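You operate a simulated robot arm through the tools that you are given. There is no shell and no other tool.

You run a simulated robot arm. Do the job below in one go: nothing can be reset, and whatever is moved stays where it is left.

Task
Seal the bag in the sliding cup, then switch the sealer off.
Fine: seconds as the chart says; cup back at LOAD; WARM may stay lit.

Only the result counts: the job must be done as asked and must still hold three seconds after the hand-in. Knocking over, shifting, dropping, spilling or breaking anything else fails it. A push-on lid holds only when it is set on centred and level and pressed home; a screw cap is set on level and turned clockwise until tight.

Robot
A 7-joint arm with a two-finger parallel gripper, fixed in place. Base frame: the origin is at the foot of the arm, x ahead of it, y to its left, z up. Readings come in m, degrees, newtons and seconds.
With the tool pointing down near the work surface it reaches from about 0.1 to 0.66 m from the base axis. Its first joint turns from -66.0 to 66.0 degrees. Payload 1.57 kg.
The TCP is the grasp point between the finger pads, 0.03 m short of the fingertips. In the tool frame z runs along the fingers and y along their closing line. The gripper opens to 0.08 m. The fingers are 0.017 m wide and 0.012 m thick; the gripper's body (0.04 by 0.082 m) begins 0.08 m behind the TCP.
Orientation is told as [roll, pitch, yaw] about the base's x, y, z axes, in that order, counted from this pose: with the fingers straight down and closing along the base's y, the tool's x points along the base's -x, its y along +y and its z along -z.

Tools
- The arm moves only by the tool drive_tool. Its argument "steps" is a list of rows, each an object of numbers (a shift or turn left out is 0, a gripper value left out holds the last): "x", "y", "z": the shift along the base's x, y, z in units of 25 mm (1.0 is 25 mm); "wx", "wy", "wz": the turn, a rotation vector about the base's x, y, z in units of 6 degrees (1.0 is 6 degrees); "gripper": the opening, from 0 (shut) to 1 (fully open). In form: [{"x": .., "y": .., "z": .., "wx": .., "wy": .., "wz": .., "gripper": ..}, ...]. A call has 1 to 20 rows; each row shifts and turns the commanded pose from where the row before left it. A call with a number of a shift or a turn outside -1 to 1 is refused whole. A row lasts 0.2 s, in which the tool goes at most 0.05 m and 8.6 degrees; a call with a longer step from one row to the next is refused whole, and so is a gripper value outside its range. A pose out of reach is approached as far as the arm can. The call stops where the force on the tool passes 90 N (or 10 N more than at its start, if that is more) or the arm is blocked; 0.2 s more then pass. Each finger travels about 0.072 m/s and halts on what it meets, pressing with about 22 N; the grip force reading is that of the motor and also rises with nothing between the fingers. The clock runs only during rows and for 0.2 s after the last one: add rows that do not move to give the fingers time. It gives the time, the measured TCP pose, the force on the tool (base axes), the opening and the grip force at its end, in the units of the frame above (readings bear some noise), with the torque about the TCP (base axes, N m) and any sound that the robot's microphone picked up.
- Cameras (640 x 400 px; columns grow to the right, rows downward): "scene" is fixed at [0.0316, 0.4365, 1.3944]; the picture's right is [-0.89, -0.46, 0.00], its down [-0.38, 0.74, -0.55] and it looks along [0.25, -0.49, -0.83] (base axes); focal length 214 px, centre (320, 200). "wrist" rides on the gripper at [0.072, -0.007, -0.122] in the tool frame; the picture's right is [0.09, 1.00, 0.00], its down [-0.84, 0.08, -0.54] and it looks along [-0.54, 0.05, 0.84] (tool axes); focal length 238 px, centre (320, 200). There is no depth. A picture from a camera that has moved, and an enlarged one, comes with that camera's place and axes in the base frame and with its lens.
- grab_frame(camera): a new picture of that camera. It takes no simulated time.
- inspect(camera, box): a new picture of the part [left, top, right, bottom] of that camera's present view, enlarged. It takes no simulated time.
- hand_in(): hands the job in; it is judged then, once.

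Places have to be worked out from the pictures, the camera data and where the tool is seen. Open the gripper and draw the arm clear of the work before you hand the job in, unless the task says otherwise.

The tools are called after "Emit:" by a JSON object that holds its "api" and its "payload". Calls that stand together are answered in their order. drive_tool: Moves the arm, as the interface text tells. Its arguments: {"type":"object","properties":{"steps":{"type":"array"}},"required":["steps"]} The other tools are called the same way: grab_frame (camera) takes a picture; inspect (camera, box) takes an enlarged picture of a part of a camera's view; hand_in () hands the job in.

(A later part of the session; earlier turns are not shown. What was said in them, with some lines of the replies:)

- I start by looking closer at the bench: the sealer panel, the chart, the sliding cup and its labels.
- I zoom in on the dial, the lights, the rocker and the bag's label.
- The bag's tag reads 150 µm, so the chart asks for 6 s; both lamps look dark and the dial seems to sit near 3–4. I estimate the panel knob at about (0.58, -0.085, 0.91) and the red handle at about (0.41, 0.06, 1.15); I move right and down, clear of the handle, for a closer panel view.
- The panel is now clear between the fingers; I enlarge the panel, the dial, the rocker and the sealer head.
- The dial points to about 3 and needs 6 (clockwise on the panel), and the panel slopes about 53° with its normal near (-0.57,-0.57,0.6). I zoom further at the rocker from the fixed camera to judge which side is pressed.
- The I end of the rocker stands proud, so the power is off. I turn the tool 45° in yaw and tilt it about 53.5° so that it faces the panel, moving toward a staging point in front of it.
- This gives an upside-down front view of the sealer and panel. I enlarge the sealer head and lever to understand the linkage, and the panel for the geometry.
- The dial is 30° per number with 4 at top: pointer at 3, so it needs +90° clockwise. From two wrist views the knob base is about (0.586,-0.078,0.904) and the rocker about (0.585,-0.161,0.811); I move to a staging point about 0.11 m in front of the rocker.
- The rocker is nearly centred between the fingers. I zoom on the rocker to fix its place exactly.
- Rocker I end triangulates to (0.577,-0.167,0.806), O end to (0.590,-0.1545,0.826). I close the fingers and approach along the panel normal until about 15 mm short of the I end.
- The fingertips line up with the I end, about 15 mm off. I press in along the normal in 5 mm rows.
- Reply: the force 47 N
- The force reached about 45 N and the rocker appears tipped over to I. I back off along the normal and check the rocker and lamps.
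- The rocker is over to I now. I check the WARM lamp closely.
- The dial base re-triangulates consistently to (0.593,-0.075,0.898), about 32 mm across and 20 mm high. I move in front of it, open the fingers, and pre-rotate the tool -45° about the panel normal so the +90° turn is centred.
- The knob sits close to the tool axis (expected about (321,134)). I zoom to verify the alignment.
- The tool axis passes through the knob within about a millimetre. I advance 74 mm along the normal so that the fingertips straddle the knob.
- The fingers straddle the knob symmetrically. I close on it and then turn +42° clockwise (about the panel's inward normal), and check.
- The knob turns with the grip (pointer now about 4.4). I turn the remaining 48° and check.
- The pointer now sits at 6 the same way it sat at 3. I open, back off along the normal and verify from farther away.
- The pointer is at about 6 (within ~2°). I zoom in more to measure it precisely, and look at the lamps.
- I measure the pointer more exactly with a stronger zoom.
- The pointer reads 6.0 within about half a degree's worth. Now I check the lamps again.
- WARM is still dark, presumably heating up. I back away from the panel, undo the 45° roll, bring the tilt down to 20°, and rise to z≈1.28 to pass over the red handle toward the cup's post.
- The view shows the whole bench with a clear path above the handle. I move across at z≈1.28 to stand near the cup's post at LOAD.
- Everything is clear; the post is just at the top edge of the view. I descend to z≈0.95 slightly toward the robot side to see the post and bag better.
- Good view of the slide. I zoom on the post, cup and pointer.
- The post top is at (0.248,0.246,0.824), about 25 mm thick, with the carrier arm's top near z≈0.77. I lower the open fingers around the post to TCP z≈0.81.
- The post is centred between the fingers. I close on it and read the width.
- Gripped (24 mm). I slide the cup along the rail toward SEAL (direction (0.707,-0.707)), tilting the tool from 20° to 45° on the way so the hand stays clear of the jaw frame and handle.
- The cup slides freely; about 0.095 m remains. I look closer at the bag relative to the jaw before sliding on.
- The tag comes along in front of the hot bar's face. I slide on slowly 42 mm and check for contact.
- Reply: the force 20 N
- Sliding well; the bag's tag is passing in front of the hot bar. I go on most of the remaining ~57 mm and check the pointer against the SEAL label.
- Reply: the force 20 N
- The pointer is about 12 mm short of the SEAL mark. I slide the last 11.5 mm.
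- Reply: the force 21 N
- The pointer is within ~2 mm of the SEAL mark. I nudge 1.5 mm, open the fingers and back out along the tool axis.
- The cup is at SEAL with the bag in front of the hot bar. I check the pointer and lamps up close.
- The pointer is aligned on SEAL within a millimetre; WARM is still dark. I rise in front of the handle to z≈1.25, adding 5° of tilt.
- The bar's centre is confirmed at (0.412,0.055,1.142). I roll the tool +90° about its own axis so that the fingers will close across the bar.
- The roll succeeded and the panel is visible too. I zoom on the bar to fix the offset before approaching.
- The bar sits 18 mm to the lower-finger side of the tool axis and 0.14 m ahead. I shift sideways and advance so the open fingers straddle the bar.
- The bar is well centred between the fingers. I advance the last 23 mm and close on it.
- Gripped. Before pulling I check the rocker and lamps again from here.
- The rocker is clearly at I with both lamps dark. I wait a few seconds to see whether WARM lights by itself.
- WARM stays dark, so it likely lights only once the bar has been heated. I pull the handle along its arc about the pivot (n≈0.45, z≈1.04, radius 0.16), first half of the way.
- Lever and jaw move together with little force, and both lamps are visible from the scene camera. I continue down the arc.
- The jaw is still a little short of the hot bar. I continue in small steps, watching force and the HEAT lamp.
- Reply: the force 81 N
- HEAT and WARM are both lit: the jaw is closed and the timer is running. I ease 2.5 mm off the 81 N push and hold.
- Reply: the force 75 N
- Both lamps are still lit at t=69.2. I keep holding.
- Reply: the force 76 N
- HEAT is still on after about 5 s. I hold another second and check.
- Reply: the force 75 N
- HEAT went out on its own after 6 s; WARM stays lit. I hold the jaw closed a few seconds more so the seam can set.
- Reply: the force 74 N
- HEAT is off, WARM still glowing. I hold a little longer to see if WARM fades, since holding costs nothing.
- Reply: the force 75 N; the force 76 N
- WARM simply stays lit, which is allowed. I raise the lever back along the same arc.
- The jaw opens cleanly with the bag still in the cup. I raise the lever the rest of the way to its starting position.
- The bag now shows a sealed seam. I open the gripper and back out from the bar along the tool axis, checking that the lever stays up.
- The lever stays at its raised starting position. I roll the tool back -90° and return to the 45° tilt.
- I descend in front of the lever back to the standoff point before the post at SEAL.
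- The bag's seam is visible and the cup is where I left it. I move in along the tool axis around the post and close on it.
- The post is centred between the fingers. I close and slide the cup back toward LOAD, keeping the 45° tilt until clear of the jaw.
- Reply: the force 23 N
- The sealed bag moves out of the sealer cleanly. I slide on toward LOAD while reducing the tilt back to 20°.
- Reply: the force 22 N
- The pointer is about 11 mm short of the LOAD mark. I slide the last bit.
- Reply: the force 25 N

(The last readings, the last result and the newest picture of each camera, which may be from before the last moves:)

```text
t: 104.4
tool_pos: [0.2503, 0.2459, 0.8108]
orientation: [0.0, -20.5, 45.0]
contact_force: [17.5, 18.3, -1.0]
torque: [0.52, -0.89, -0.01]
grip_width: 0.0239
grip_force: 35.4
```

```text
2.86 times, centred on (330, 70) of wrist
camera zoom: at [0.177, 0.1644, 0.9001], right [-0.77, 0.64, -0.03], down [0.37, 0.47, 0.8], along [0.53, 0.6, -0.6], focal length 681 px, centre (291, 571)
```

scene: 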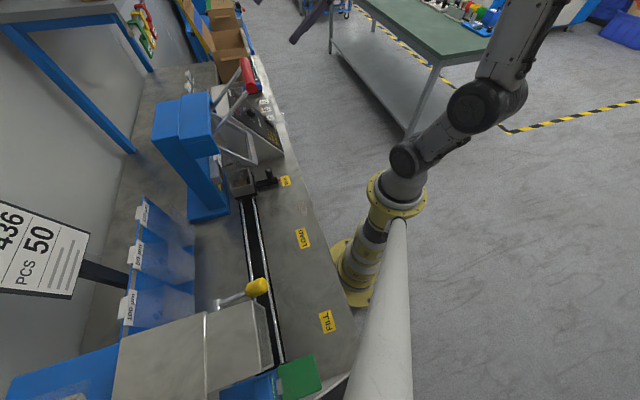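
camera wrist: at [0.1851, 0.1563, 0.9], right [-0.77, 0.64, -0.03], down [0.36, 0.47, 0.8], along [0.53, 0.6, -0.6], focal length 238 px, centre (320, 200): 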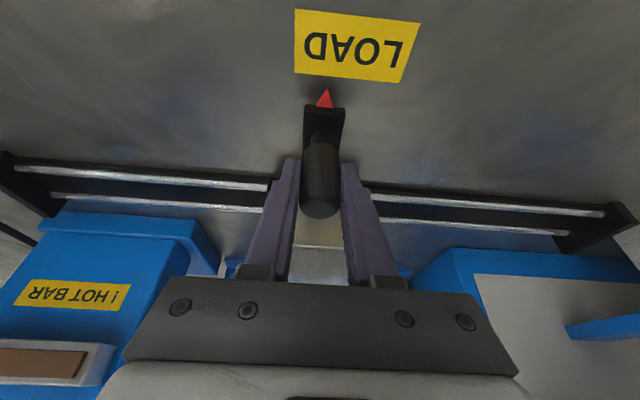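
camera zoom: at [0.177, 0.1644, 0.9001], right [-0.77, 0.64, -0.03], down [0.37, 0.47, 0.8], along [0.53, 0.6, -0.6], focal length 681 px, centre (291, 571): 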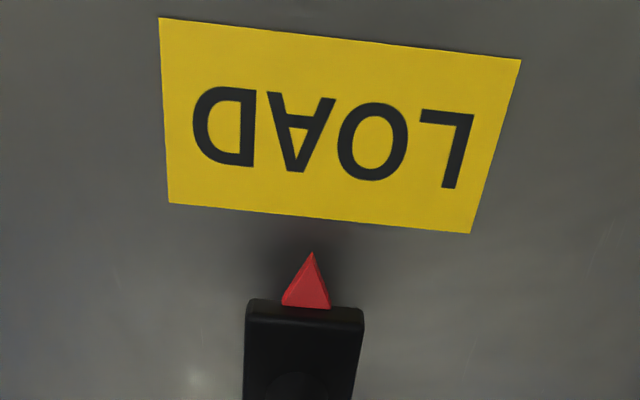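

The pointer is within 1 mm of LOAD. I nudge 1 mm, open, and back out upward along the tool axis.

Emit:
{"api": "drive_tool", "payload": {"steps": [{"x": -0.03, "y": 0.03}, {}, {"gripper": 1}, {}, {}, {"x": -0.19, "y": -0.19, "z": 0.74}, {"x": -0.19, "y": -0.19, "z": 0.74}, {"x": -0.19, "y": -0.19, "z": 0.74}, {"x": -0.19, "y": -0.19, "z": 0.74}, {"x": -0.19, "y": -0.19, "z": 0.74}, {"x": -0.19, "y": -0.19, "z": 0.74}, {"x": -0.19, "y": -0.19, "z": 0.74}, {"x": -0.19, "y": -0.19, "z": 0.74}, {}]}}

Emit:
{"api": "grab_frame", "payload": {"camera": "wrist"}}

Emit:
{"api": "inspect", "payload": {"camera": "wrist", "box": [270, 0, 390, 200]}}

Emit:
{"api": "inspect", "payload": {"camera": "scene", "box": [205, 190, 325, 280]}}

```text
t: 107.4
tool_pos: [0.2057, 0.2068, 0.9517]
orientation: [0.1, -19.9, 44.9]
contact_force: [0.6, 0.2, -0.4]
torque: [0.01, -0.01, 0.02]
grip_width: 0.0798
grip_force: 0.1
out of reach, approached as far as the arm can: row 11
```

```text
taken
camera wrist: at [0.1342, 0.1256, 1.0419], right [-0.77, 0.64, -0.03], down [0.37, 0.48, 0.8], along [0.53, 0.6, -0.61], focal length 238 px, centre (320, 200)
```

wrist: 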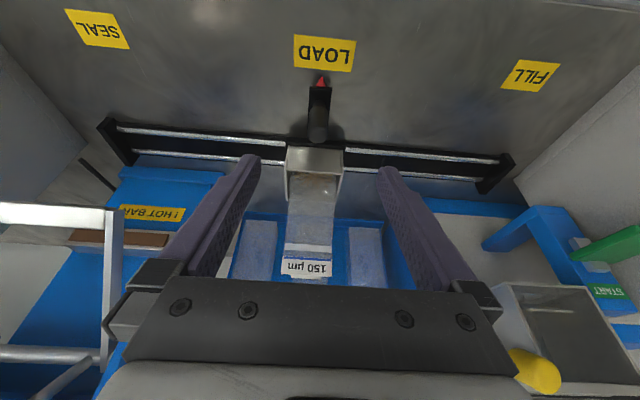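

```text
2.00 times, centred on (330, 100) of wrist
camera zoom: at [0.1342, 0.1256, 1.0419], right [-0.77, 0.64, -0.03], down [0.37, 0.48, 0.8], along [0.53, 0.6, -0.61], focal length 477 px, centre (300, 400)
```

zoom: 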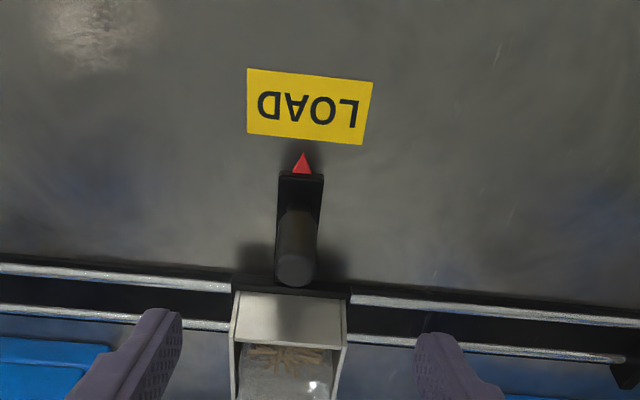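

```text
4.44 times, centred on (265, 235) of scene
camera zoom: at [0.0316, 0.4365, 1.3944], right [-0.89, -0.46, 0.0], down [-0.38, 0.74, -0.55], along [0.25, -0.49, -0.83], focal length 953 px, centre (564, 44)
```

zoom: 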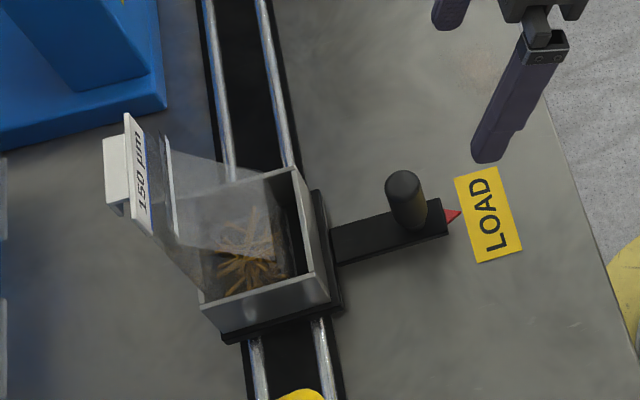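

The cup is back at LOAD with the pointer on the mark and the seam visible on the bag. I rise to z≈1.28 for the trip back to the panel.

Emit:
{"api": "drive_tool", "payload": {"steps": [{"z": 0.9, "x": 0.1, "y": 0.1}, {"z": 0.95, "x": 0.1, "y": 0.1}, {"z": 0.95, "x": 0.1, "y": 0.1}, {"z": 0.95, "x": 0.1, "y": 0.1}, {"z": 0.95, "x": 0.1, "y": 0.1}, {"z": 0.95, "x": 0.1, "y": 0.1}, {"z": 0.95, "x": 0.1, "y": 0.1}, {"z": 0.95, "x": 0.1, "y": 0.1}, {"z": 0.95, "x": 0.1, "y": 0.1}, {"z": 0.95, "x": 0.1, "y": 0.1}, {"z": 0.95, "x": 0.1, "y": 0.1}, {"z": 0.95, "x": 0.1, "y": 0.1}, {"z": 0.95, "x": 0.1, "y": 0.1}, {"z": 0.95, "x": 0.1, "y": 0.1}, {}]}}

Emit:
{"api": "grab_frame", "payload": {"camera": "scene"}}

```text
t: 110.6
tool_pos: [0.2409, 0.2443, 1.2831]
orientation: [0.1, -20.0, 45.0]
contact_force: [-0.2, 0.3, 0.2]
torque: [0.02, 0.04, 0.02]
grip_width: 0.0801
grip_force: 0.1
```

```text
taken
```

scene: 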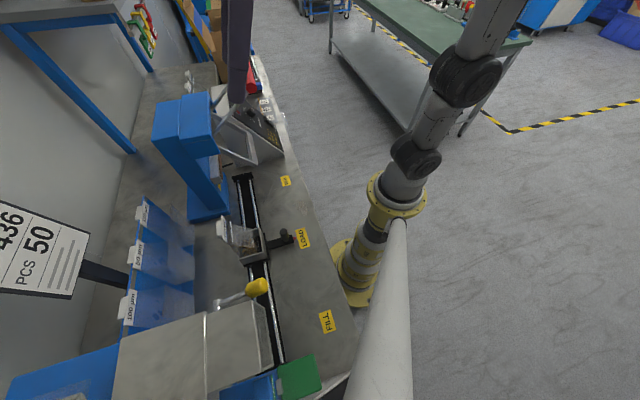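

All fine. I cross back over the handle to the panel side.

Emit:
{"api": "drive_tool", "payload": {"steps": [{"x": 0.386, "y": -0.965}, {"x": 0.386, "y": -0.965}, {"x": 0.386, "y": -0.965}, {"x": 0.386, "y": -0.965}, {"x": 0.386, "y": -0.965}, {"x": 0.386, "y": -0.965}, {"x": 0.386, "y": -0.965}, {"x": 0.386, "y": -0.965}, {"x": 0.386, "y": -0.965}, {"x": 0.386, "y": -0.965}, {"x": 0.386, "y": -0.965}, {"x": 0.386, "y": -0.965}, {"x": 0.386, "y": -0.965}, {"x": 0.386, "y": -0.965}, {"x": 0.386, "y": -0.965}, {"x": 0.386, "y": -0.965}, {"x": 0.386, "y": -0.965}, {}]}}

Emit:
{"api": "grab_frame", "payload": {"camera": "wrist"}}

```text
t: 114.4
tool_pos: [0.4071, -0.1663, 1.2845]
orientation: [0.2, -19.9, 45.0]
contact_force: [0.4, -0.1, 0.9]
torque: [-0.02, -0.03, -0.05]
grip_width: 0.0801
grip_force: 0.0
```

```text
taken
camera wrist: at [0.3365, -0.2481, 1.3743], right [-0.77, 0.64, -0.03], down [0.37, 0.48, 0.8], along [0.53, 0.6, -0.6], focal length 238 px, centre (320, 200)
```

wrist: 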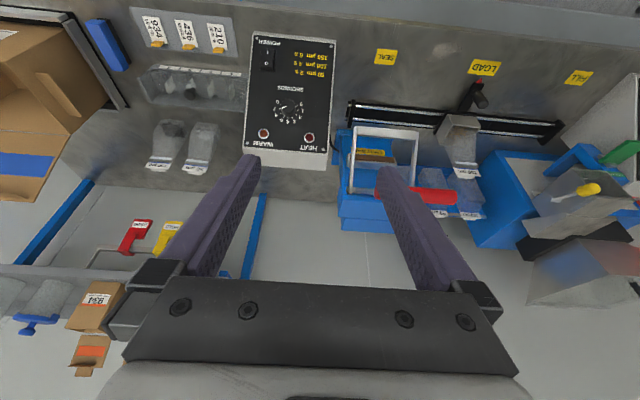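

WARM has gone out by itself now. I tilt back to about 54° while descending and go to a standoff in front of the rocker's O end, closing the fingers.

Emit:
{"api": "drive_tool", "payload": {"steps": [{"z": -1, "wx": 0.668, "wy": -0.668}, {"z": -1, "wx": 0.668, "wy": -0.668}, {"z": -1, "wx": 0.668, "wy": -0.668}, {"z": -1, "wx": 0.668, "wy": -0.668}, {"z": -1, "wx": 0.668, "wy": -0.668}, {"z": -1, "wx": 0.668, "wy": -0.668}, {"x": 0.47, "y": -0.217, "z": -0.96, "gripper": 0}, {"x": 0.47, "y": -0.217, "z": -0.96}, {"x": 0.47, "y": -0.217, "z": -0.96}, {"x": 0.47, "y": -0.217, "z": -0.96}, {"x": 0.47, "y": -0.217, "z": -0.96}, {"x": 0.47, "y": -0.217, "z": -0.96}, {"x": 0.47, "y": -0.217, "z": -0.96}, {"x": 0.47, "y": -0.217, "z": -0.96}, {"x": 0.47, "y": -0.217, "z": -0.96}, {"x": 0.47, "y": -0.217, "z": -0.96}, {}]}}

Emit:
{"api": "grab_frame", "payload": {"camera": "wrist"}}

Emit:
{"api": "inspect", "payload": {"camera": "wrist", "box": [260, 80, 380, 190]}}

Emit:
{"api": "inspect", "payload": {"camera": "scene", "box": [240, 80, 310, 140]}}

```text
t: 118.0
tool_pos: [0.5243, -0.2216, 0.895]
orientation: [0.1, -54.0, 44.9]
contact_force: [-0.2, 0.5, 0.0]
torque: [0.01, -0.02, 0.0]
grip_width: 0.0
grip_force: 21.7
```

```text
taken
camera wrist: at [0.4304, -0.3254, 0.9085], right [-0.74, 0.66, -0.07], down [-0.02, 0.09, 1.0], along [0.67, 0.74, -0.06], focal length 238 px, centre (320, 200)
```

wrist: 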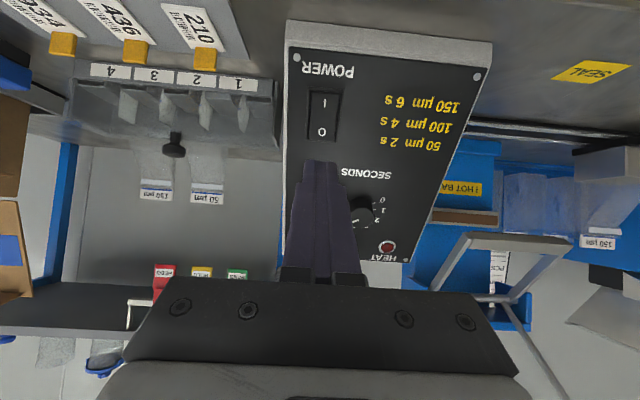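

```text
3.64 times, centred on (320, 135) of wrist
camera zoom: at [0.4304, -0.3254, 0.9085], right [-0.74, 0.66, -0.07], down [-0.02, 0.09, 1.0], along [0.67, 0.74, -0.06], focal length 867 px, centre (320, 436)
```

zoom: 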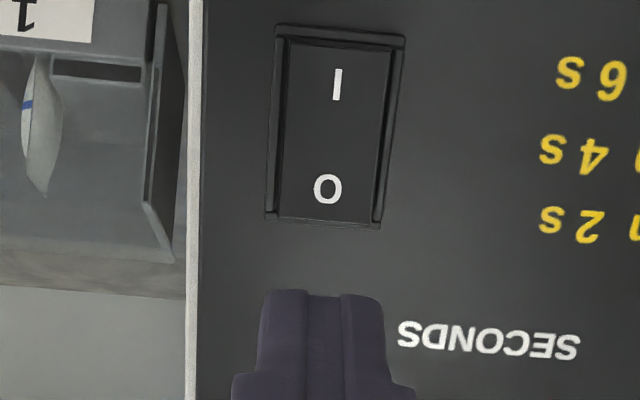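

```text
6.67 times, centred on (275, 110) of scene
camera zoom: at [0.0316, 0.4365, 1.3944], right [-0.89, -0.46, 0.0], down [-0.38, 0.74, -0.55], along [0.25, -0.49, -0.83], focal length 1430 px, centre (620, 800)
```

zoom: 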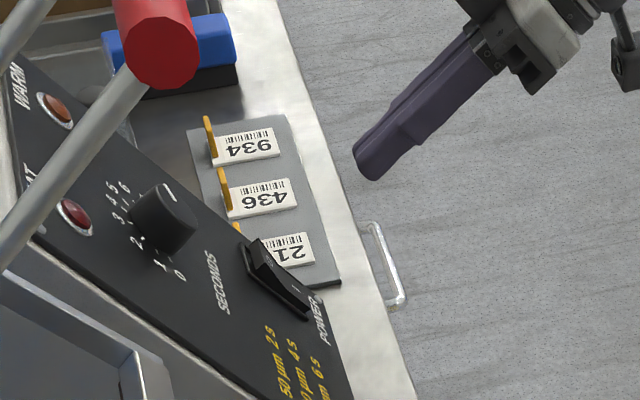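

The tool axis points almost exactly at the O end. I shift 3 mm down-slope to stay on the rocker and approach to about 15 mm.

Emit:
{"api": "drive_tool", "payload": {"steps": [{"x": -0.075, "y": -0.025, "z": -0.097}, {"x": 0.3718, "y": 0.3718, "z": -0.3822}, {"x": 0.3718, "y": 0.3718, "z": -0.3822}, {"x": 0.3718, "y": 0.3718, "z": -0.3822}, {"x": 0.3718, "y": 0.3718, "z": -0.3822}, {}]}}

Emit:
{"api": "inspect", "payload": {"camera": "wrist", "box": [260, 80, 380, 190]}}

Emit:
{"api": "inspect", "payload": {"camera": "scene", "box": [250, 90, 310, 140]}}

```text
t: 119.4
tool_pos: [0.5599, -0.1839, 0.8529]
orientation: [0.2, -54.0, 44.9]
contact_force: [-0.1, 0.6, -0.8]
torque: [0.0, -0.02, 0.0]
grip_width: 0.0
grip_force: 21.7
```

```text
3.64 times, centred on (320, 135) of wrist
camera zoom: at [0.4661, -0.2876, 0.866], right [-0.74, 0.67, -0.07], down [-0.02, 0.09, 1.0], along [0.67, 0.74, -0.06], focal length 867 px, centre (320, 436)
```

zoom: 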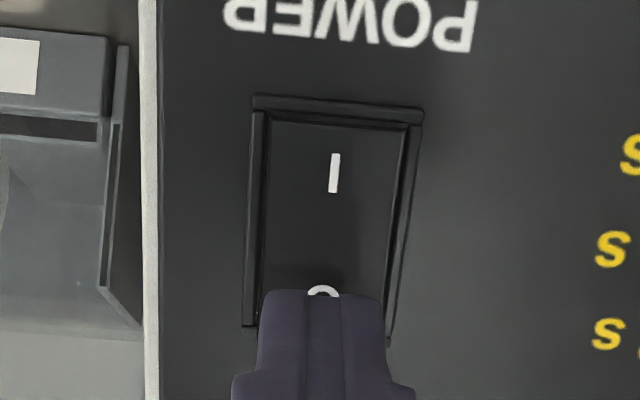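

```text
8.00 times, centred on (280, 115) of scene
camera zoom: at [0.0316, 0.4365, 1.3944], right [-0.89, -0.46, 0.0], down [-0.38, 0.74, -0.55], along [0.25, -0.49, -0.83], focal length 1716 px, centre (640, 880)
```

zoom: 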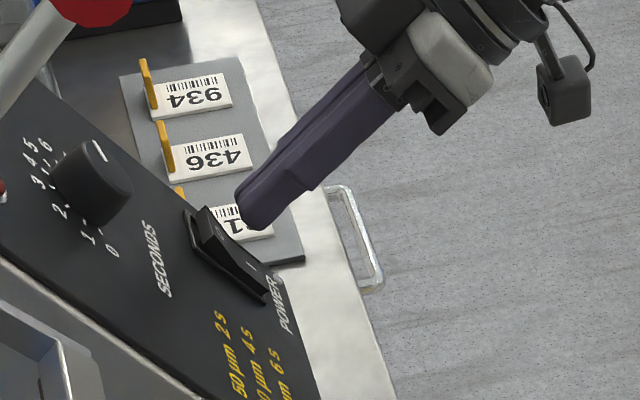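

Aligned on O. I press in along the normal.

Emit:
{"api": "drive_tool", "payload": {"steps": [{"x": 0.1144, "y": 0.1144, "z": -0.1176}, {"x": 0.1144, "y": 0.1144, "z": -0.1176}, {"x": 0.1144, "y": 0.1144, "z": -0.1176}, {"x": 0.0686, "y": 0.0686, "z": -0.0706}, {"x": 0.0686, "y": 0.0686, "z": -0.0706}]}}

Emit:
{"api": "inspect", "payload": {"camera": "scene", "box": [250, 90, 310, 140]}}

Emit:
{"api": "inspect", "payload": {"camera": "wrist", "box": [260, 80, 380, 190]}}

```text
t: 120.6
tool_pos: [0.5702, -0.1738, 0.8426]
orientation: [-0.1, -54.1, 45.1]
contact_force: [-32.5, -10.7, 22.8]
torque: [0.09, 0.49, 0.26]
grip_width: 0.0002
grip_force: 21.2
```

```text
8.00 times, centred on (280, 115) of scene
camera zoom: at [0.0304, 0.4363, 1.3945], right [-0.89, -0.46, 0.0], down [-0.38, 0.74, -0.55], along [0.25, -0.49, -0.83], focal length 1716 px, centre (640, 880)
```

zoom: 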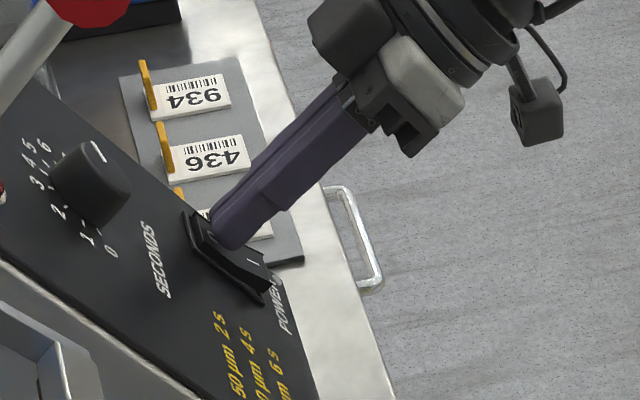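

```text
3.64 times, centred on (320, 135) of wrist
camera zoom: at [0.477, -0.2779, 0.8566], right [-0.74, 0.67, -0.08], down [-0.02, 0.09, 1.0], along [0.67, 0.74, -0.06], focal length 867 px, centre (320, 436)
```

zoom: 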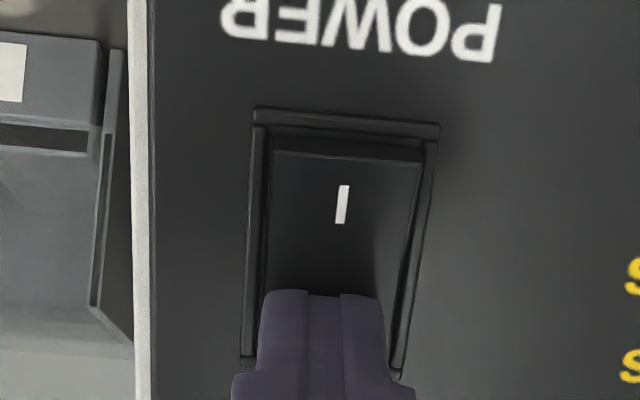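

The I end has risen again, so the rocker has tipped to O. I back off along the normal and verify.

Emit:
{"api": "drive_tool", "payload": {"steps": [{"x": -0.229, "y": -0.229, "z": 0.235}, {"x": -0.3718, "y": -0.3718, "z": 0.3822}, {"x": -0.3718, "y": -0.3718, "z": 0.3822}, {"x": -0.3718, "y": -0.3718, "z": 0.3822}, {"x": -0.3718, "y": -0.3718, "z": 0.3822}, {"x": -0.3718, "y": -0.3718, "z": 0.3822}, {"x": -0.3718, "y": -0.3718, "z": 0.3822}, {}]}}

Emit:
{"api": "grab_frame", "payload": {"camera": "wrist"}}

Emit:
{"api": "inspect", "payload": {"camera": "scene", "box": [262, 105, 292, 130]}}

Emit:
{"api": "inspect", "payload": {"camera": "wrist", "box": [260, 60, 420, 280]}}

```text
t: 122.4
tool_pos: [0.51, -0.2338, 0.905]
orientation: [0.1, -54.0, 44.9]
contact_force: [0.4, 0.3, -0.6]
torque: [0.02, -0.01, 0.02]
grip_width: 0.0
grip_force: 21.2
```

```text
taken
camera wrist: at [0.4158, -0.3379, 0.918], right [-0.74, 0.67, -0.07], down [-0.02, 0.09, 1.0], along [0.67, 0.74, -0.06], focal length 238 px, centre (320, 200)
```

wrist: 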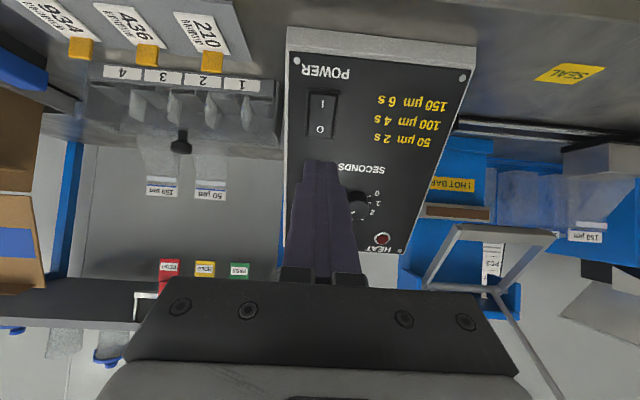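

```text
16.00 times, centred on (277, 118) of scene
camera zoom: at [0.0316, 0.4365, 1.3944], right [-0.89, -0.46, 0.0], down [-0.38, 0.74, -0.55], along [0.25, -0.49, -0.83], focal length 3432 px, centre (1008, 1520)
```

zoom: 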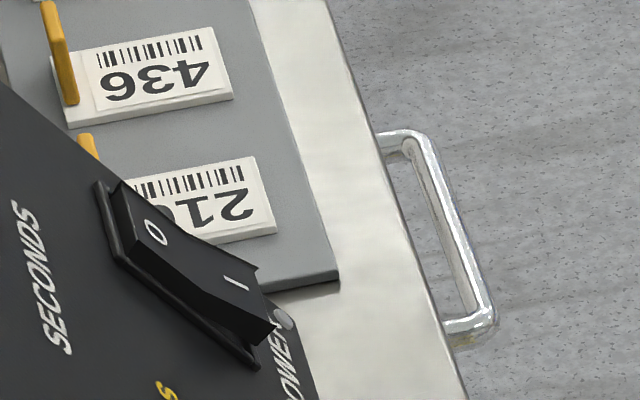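

```text
1.82 times, centred on (340, 170) of wrist
camera zoom: at [0.4158, -0.3379, 0.918], right [-0.74, 0.67, -0.07], down [-0.02, 0.09, 1.0], along [0.67, 0.74, -0.06], focal length 433 px, centre (284, 254)
```

zoom: 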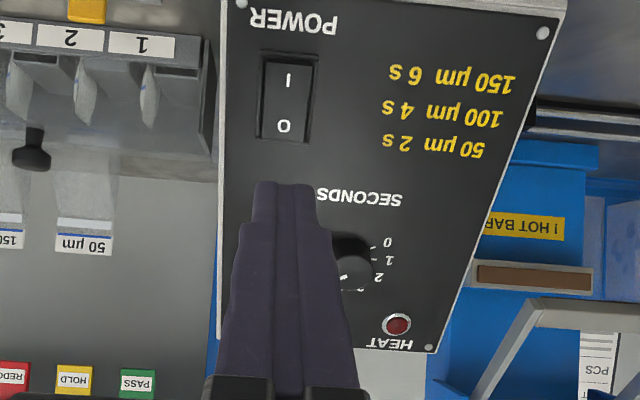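

The rocker looks exactly as in its original off state. I open the gripper, back the arm well clear and straighten it, then check the whole scene.

Emit:
{"api": "drive_tool", "payload": {"steps": [{"x": -0.5, "y": -0.2, "z": 0.7, "gripper": 1}, {"x": -0.5, "y": -0.2, "z": 0.7}, {"x": -0.5, "y": 0, "z": 0.9}, {"x": -0.5, "y": 0, "z": 0.9}, {"x": -0.4, "y": 0, "z": 0.9, "wx": -0.6, "wy": 0.6}, {"x": -0.4, "z": 0.9, "wx": -0.6, "wy": 0.6}, {"x": -0.3, "z": 0.9, "wx": -0.6, "wy": 0.6}, {"z": 0.9, "wx": -0.6, "wy": 0.6}, {"z": 0.9, "wx": -0.6, "wy": 0.6}, {"z": 0.9, "wx": -0.6, "wy": 0.6}, {"z": 0.9}, {"z": 0.9}, {"z": 0.9}, {"z": 0.9}, {}]}}

Emit:
{"api": "grab_frame", "payload": {"camera": "scene"}}

Emit:
{"api": "grab_frame", "payload": {"camera": "wrist"}}

Emit:
{"api": "inspect", "payload": {"camera": "scene", "box": [205, 190, 325, 280]}}

Emit:
{"api": "inspect", "payload": {"camera": "scene", "box": [180, 50, 320, 200]}}

```text
t: 125.6
tool_pos: [0.4329, -0.2433, 1.2095]
orientation: [0.1, -23.4, 45.0]
contact_force: [0.1, -0.2, -0.3]
torque: [-0.02, -0.01, -0.03]
grip_width: 0.08
grip_force: 0.0
```

```text
taken
```

scene: 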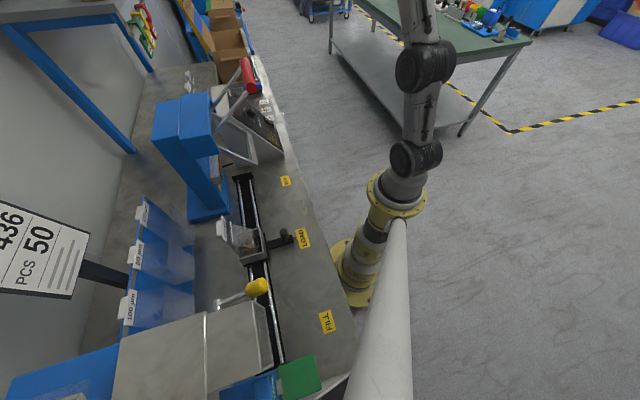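

```text
taken
camera wrist: at [0.3571, -0.3285, 1.2922], right [-0.76, 0.64, -0.04], down [0.34, 0.44, 0.83], along [0.55, 0.62, -0.56], focal length 238 px, centre (320, 200)
```

wrist: 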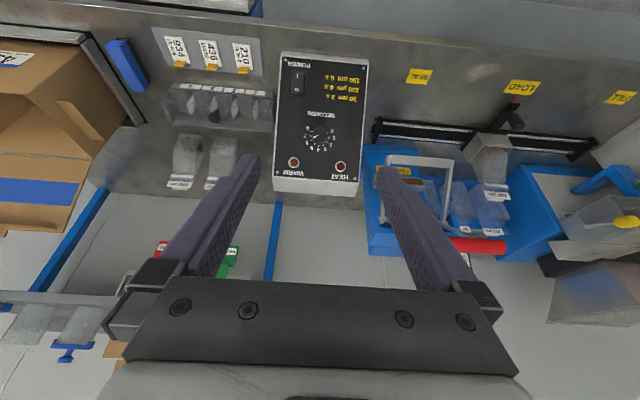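

```text
4.44 times, centred on (265, 235) of scene
camera zoom: at [0.0316, 0.4365, 1.3944], right [-0.89, -0.46, 0.0], down [-0.38, 0.74, -0.55], along [0.25, -0.49, -0.83], focal length 953 px, centre (564, 44)
```

zoom: 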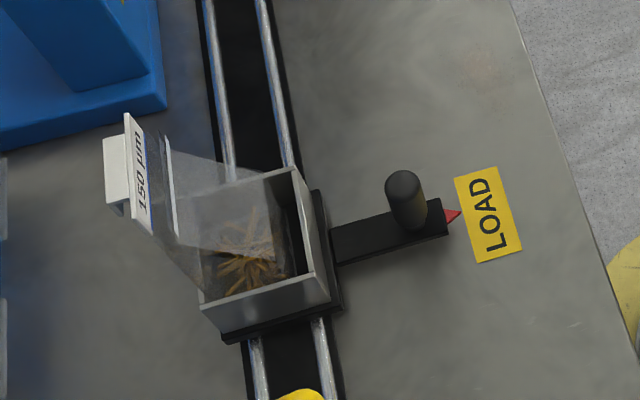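

```text
2.67 times, centred on (250, 125) of scene
camera zoom: at [0.0316, 0.4365, 1.3944], right [-0.89, -0.46, 0.0], down [-0.38, 0.74, -0.55], along [0.25, -0.49, -0.83], focal length 572 px, centre (507, 400)
```

zoom: 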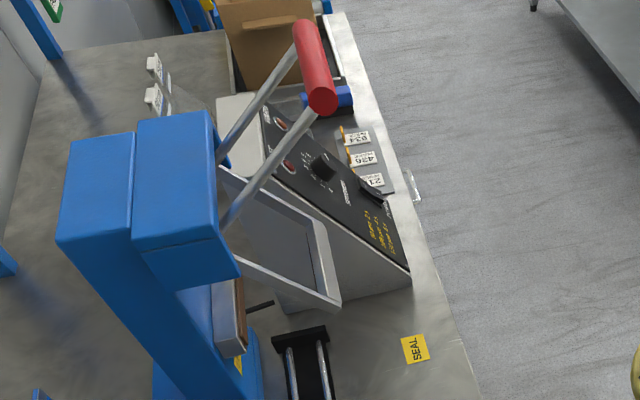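

The bag shows its seam, the cup stands at LOAD, the lever is up, the rocker is at O with both lamps dark, and the arm is clear with the gripper open. I hand the job in.

Emit:
{"api": "hand_in", "payload": {}}

```text
The job is handed in.
```

The bag is sealed, the cup is back at LOAD, and the sealer is switched off. I've handed the job in, but the judge's result hasn't come back.

- **Seconds:** the bag's tag reads 150 µm, so I turned the dial from 3 to 6, as the chart says.
- **Seal:** with the cup at SEAL I held the lever down. The HEAT lamp went out by itself after about 6 s. I kept the jaw closed for about 12 s more, and a seam shows across the bag.
- **Cup:** I slid it back to LOAD, with the pointer about a millimetre from the mark.
- **Power:** the sealer was off at the start, so I switched it on for the seal and off again at the end. Both lamps are dark.
- **End state:** the lever is up where it started, nothing else looks disturbed in the last pictures, and the arm is clear with the gripper open.
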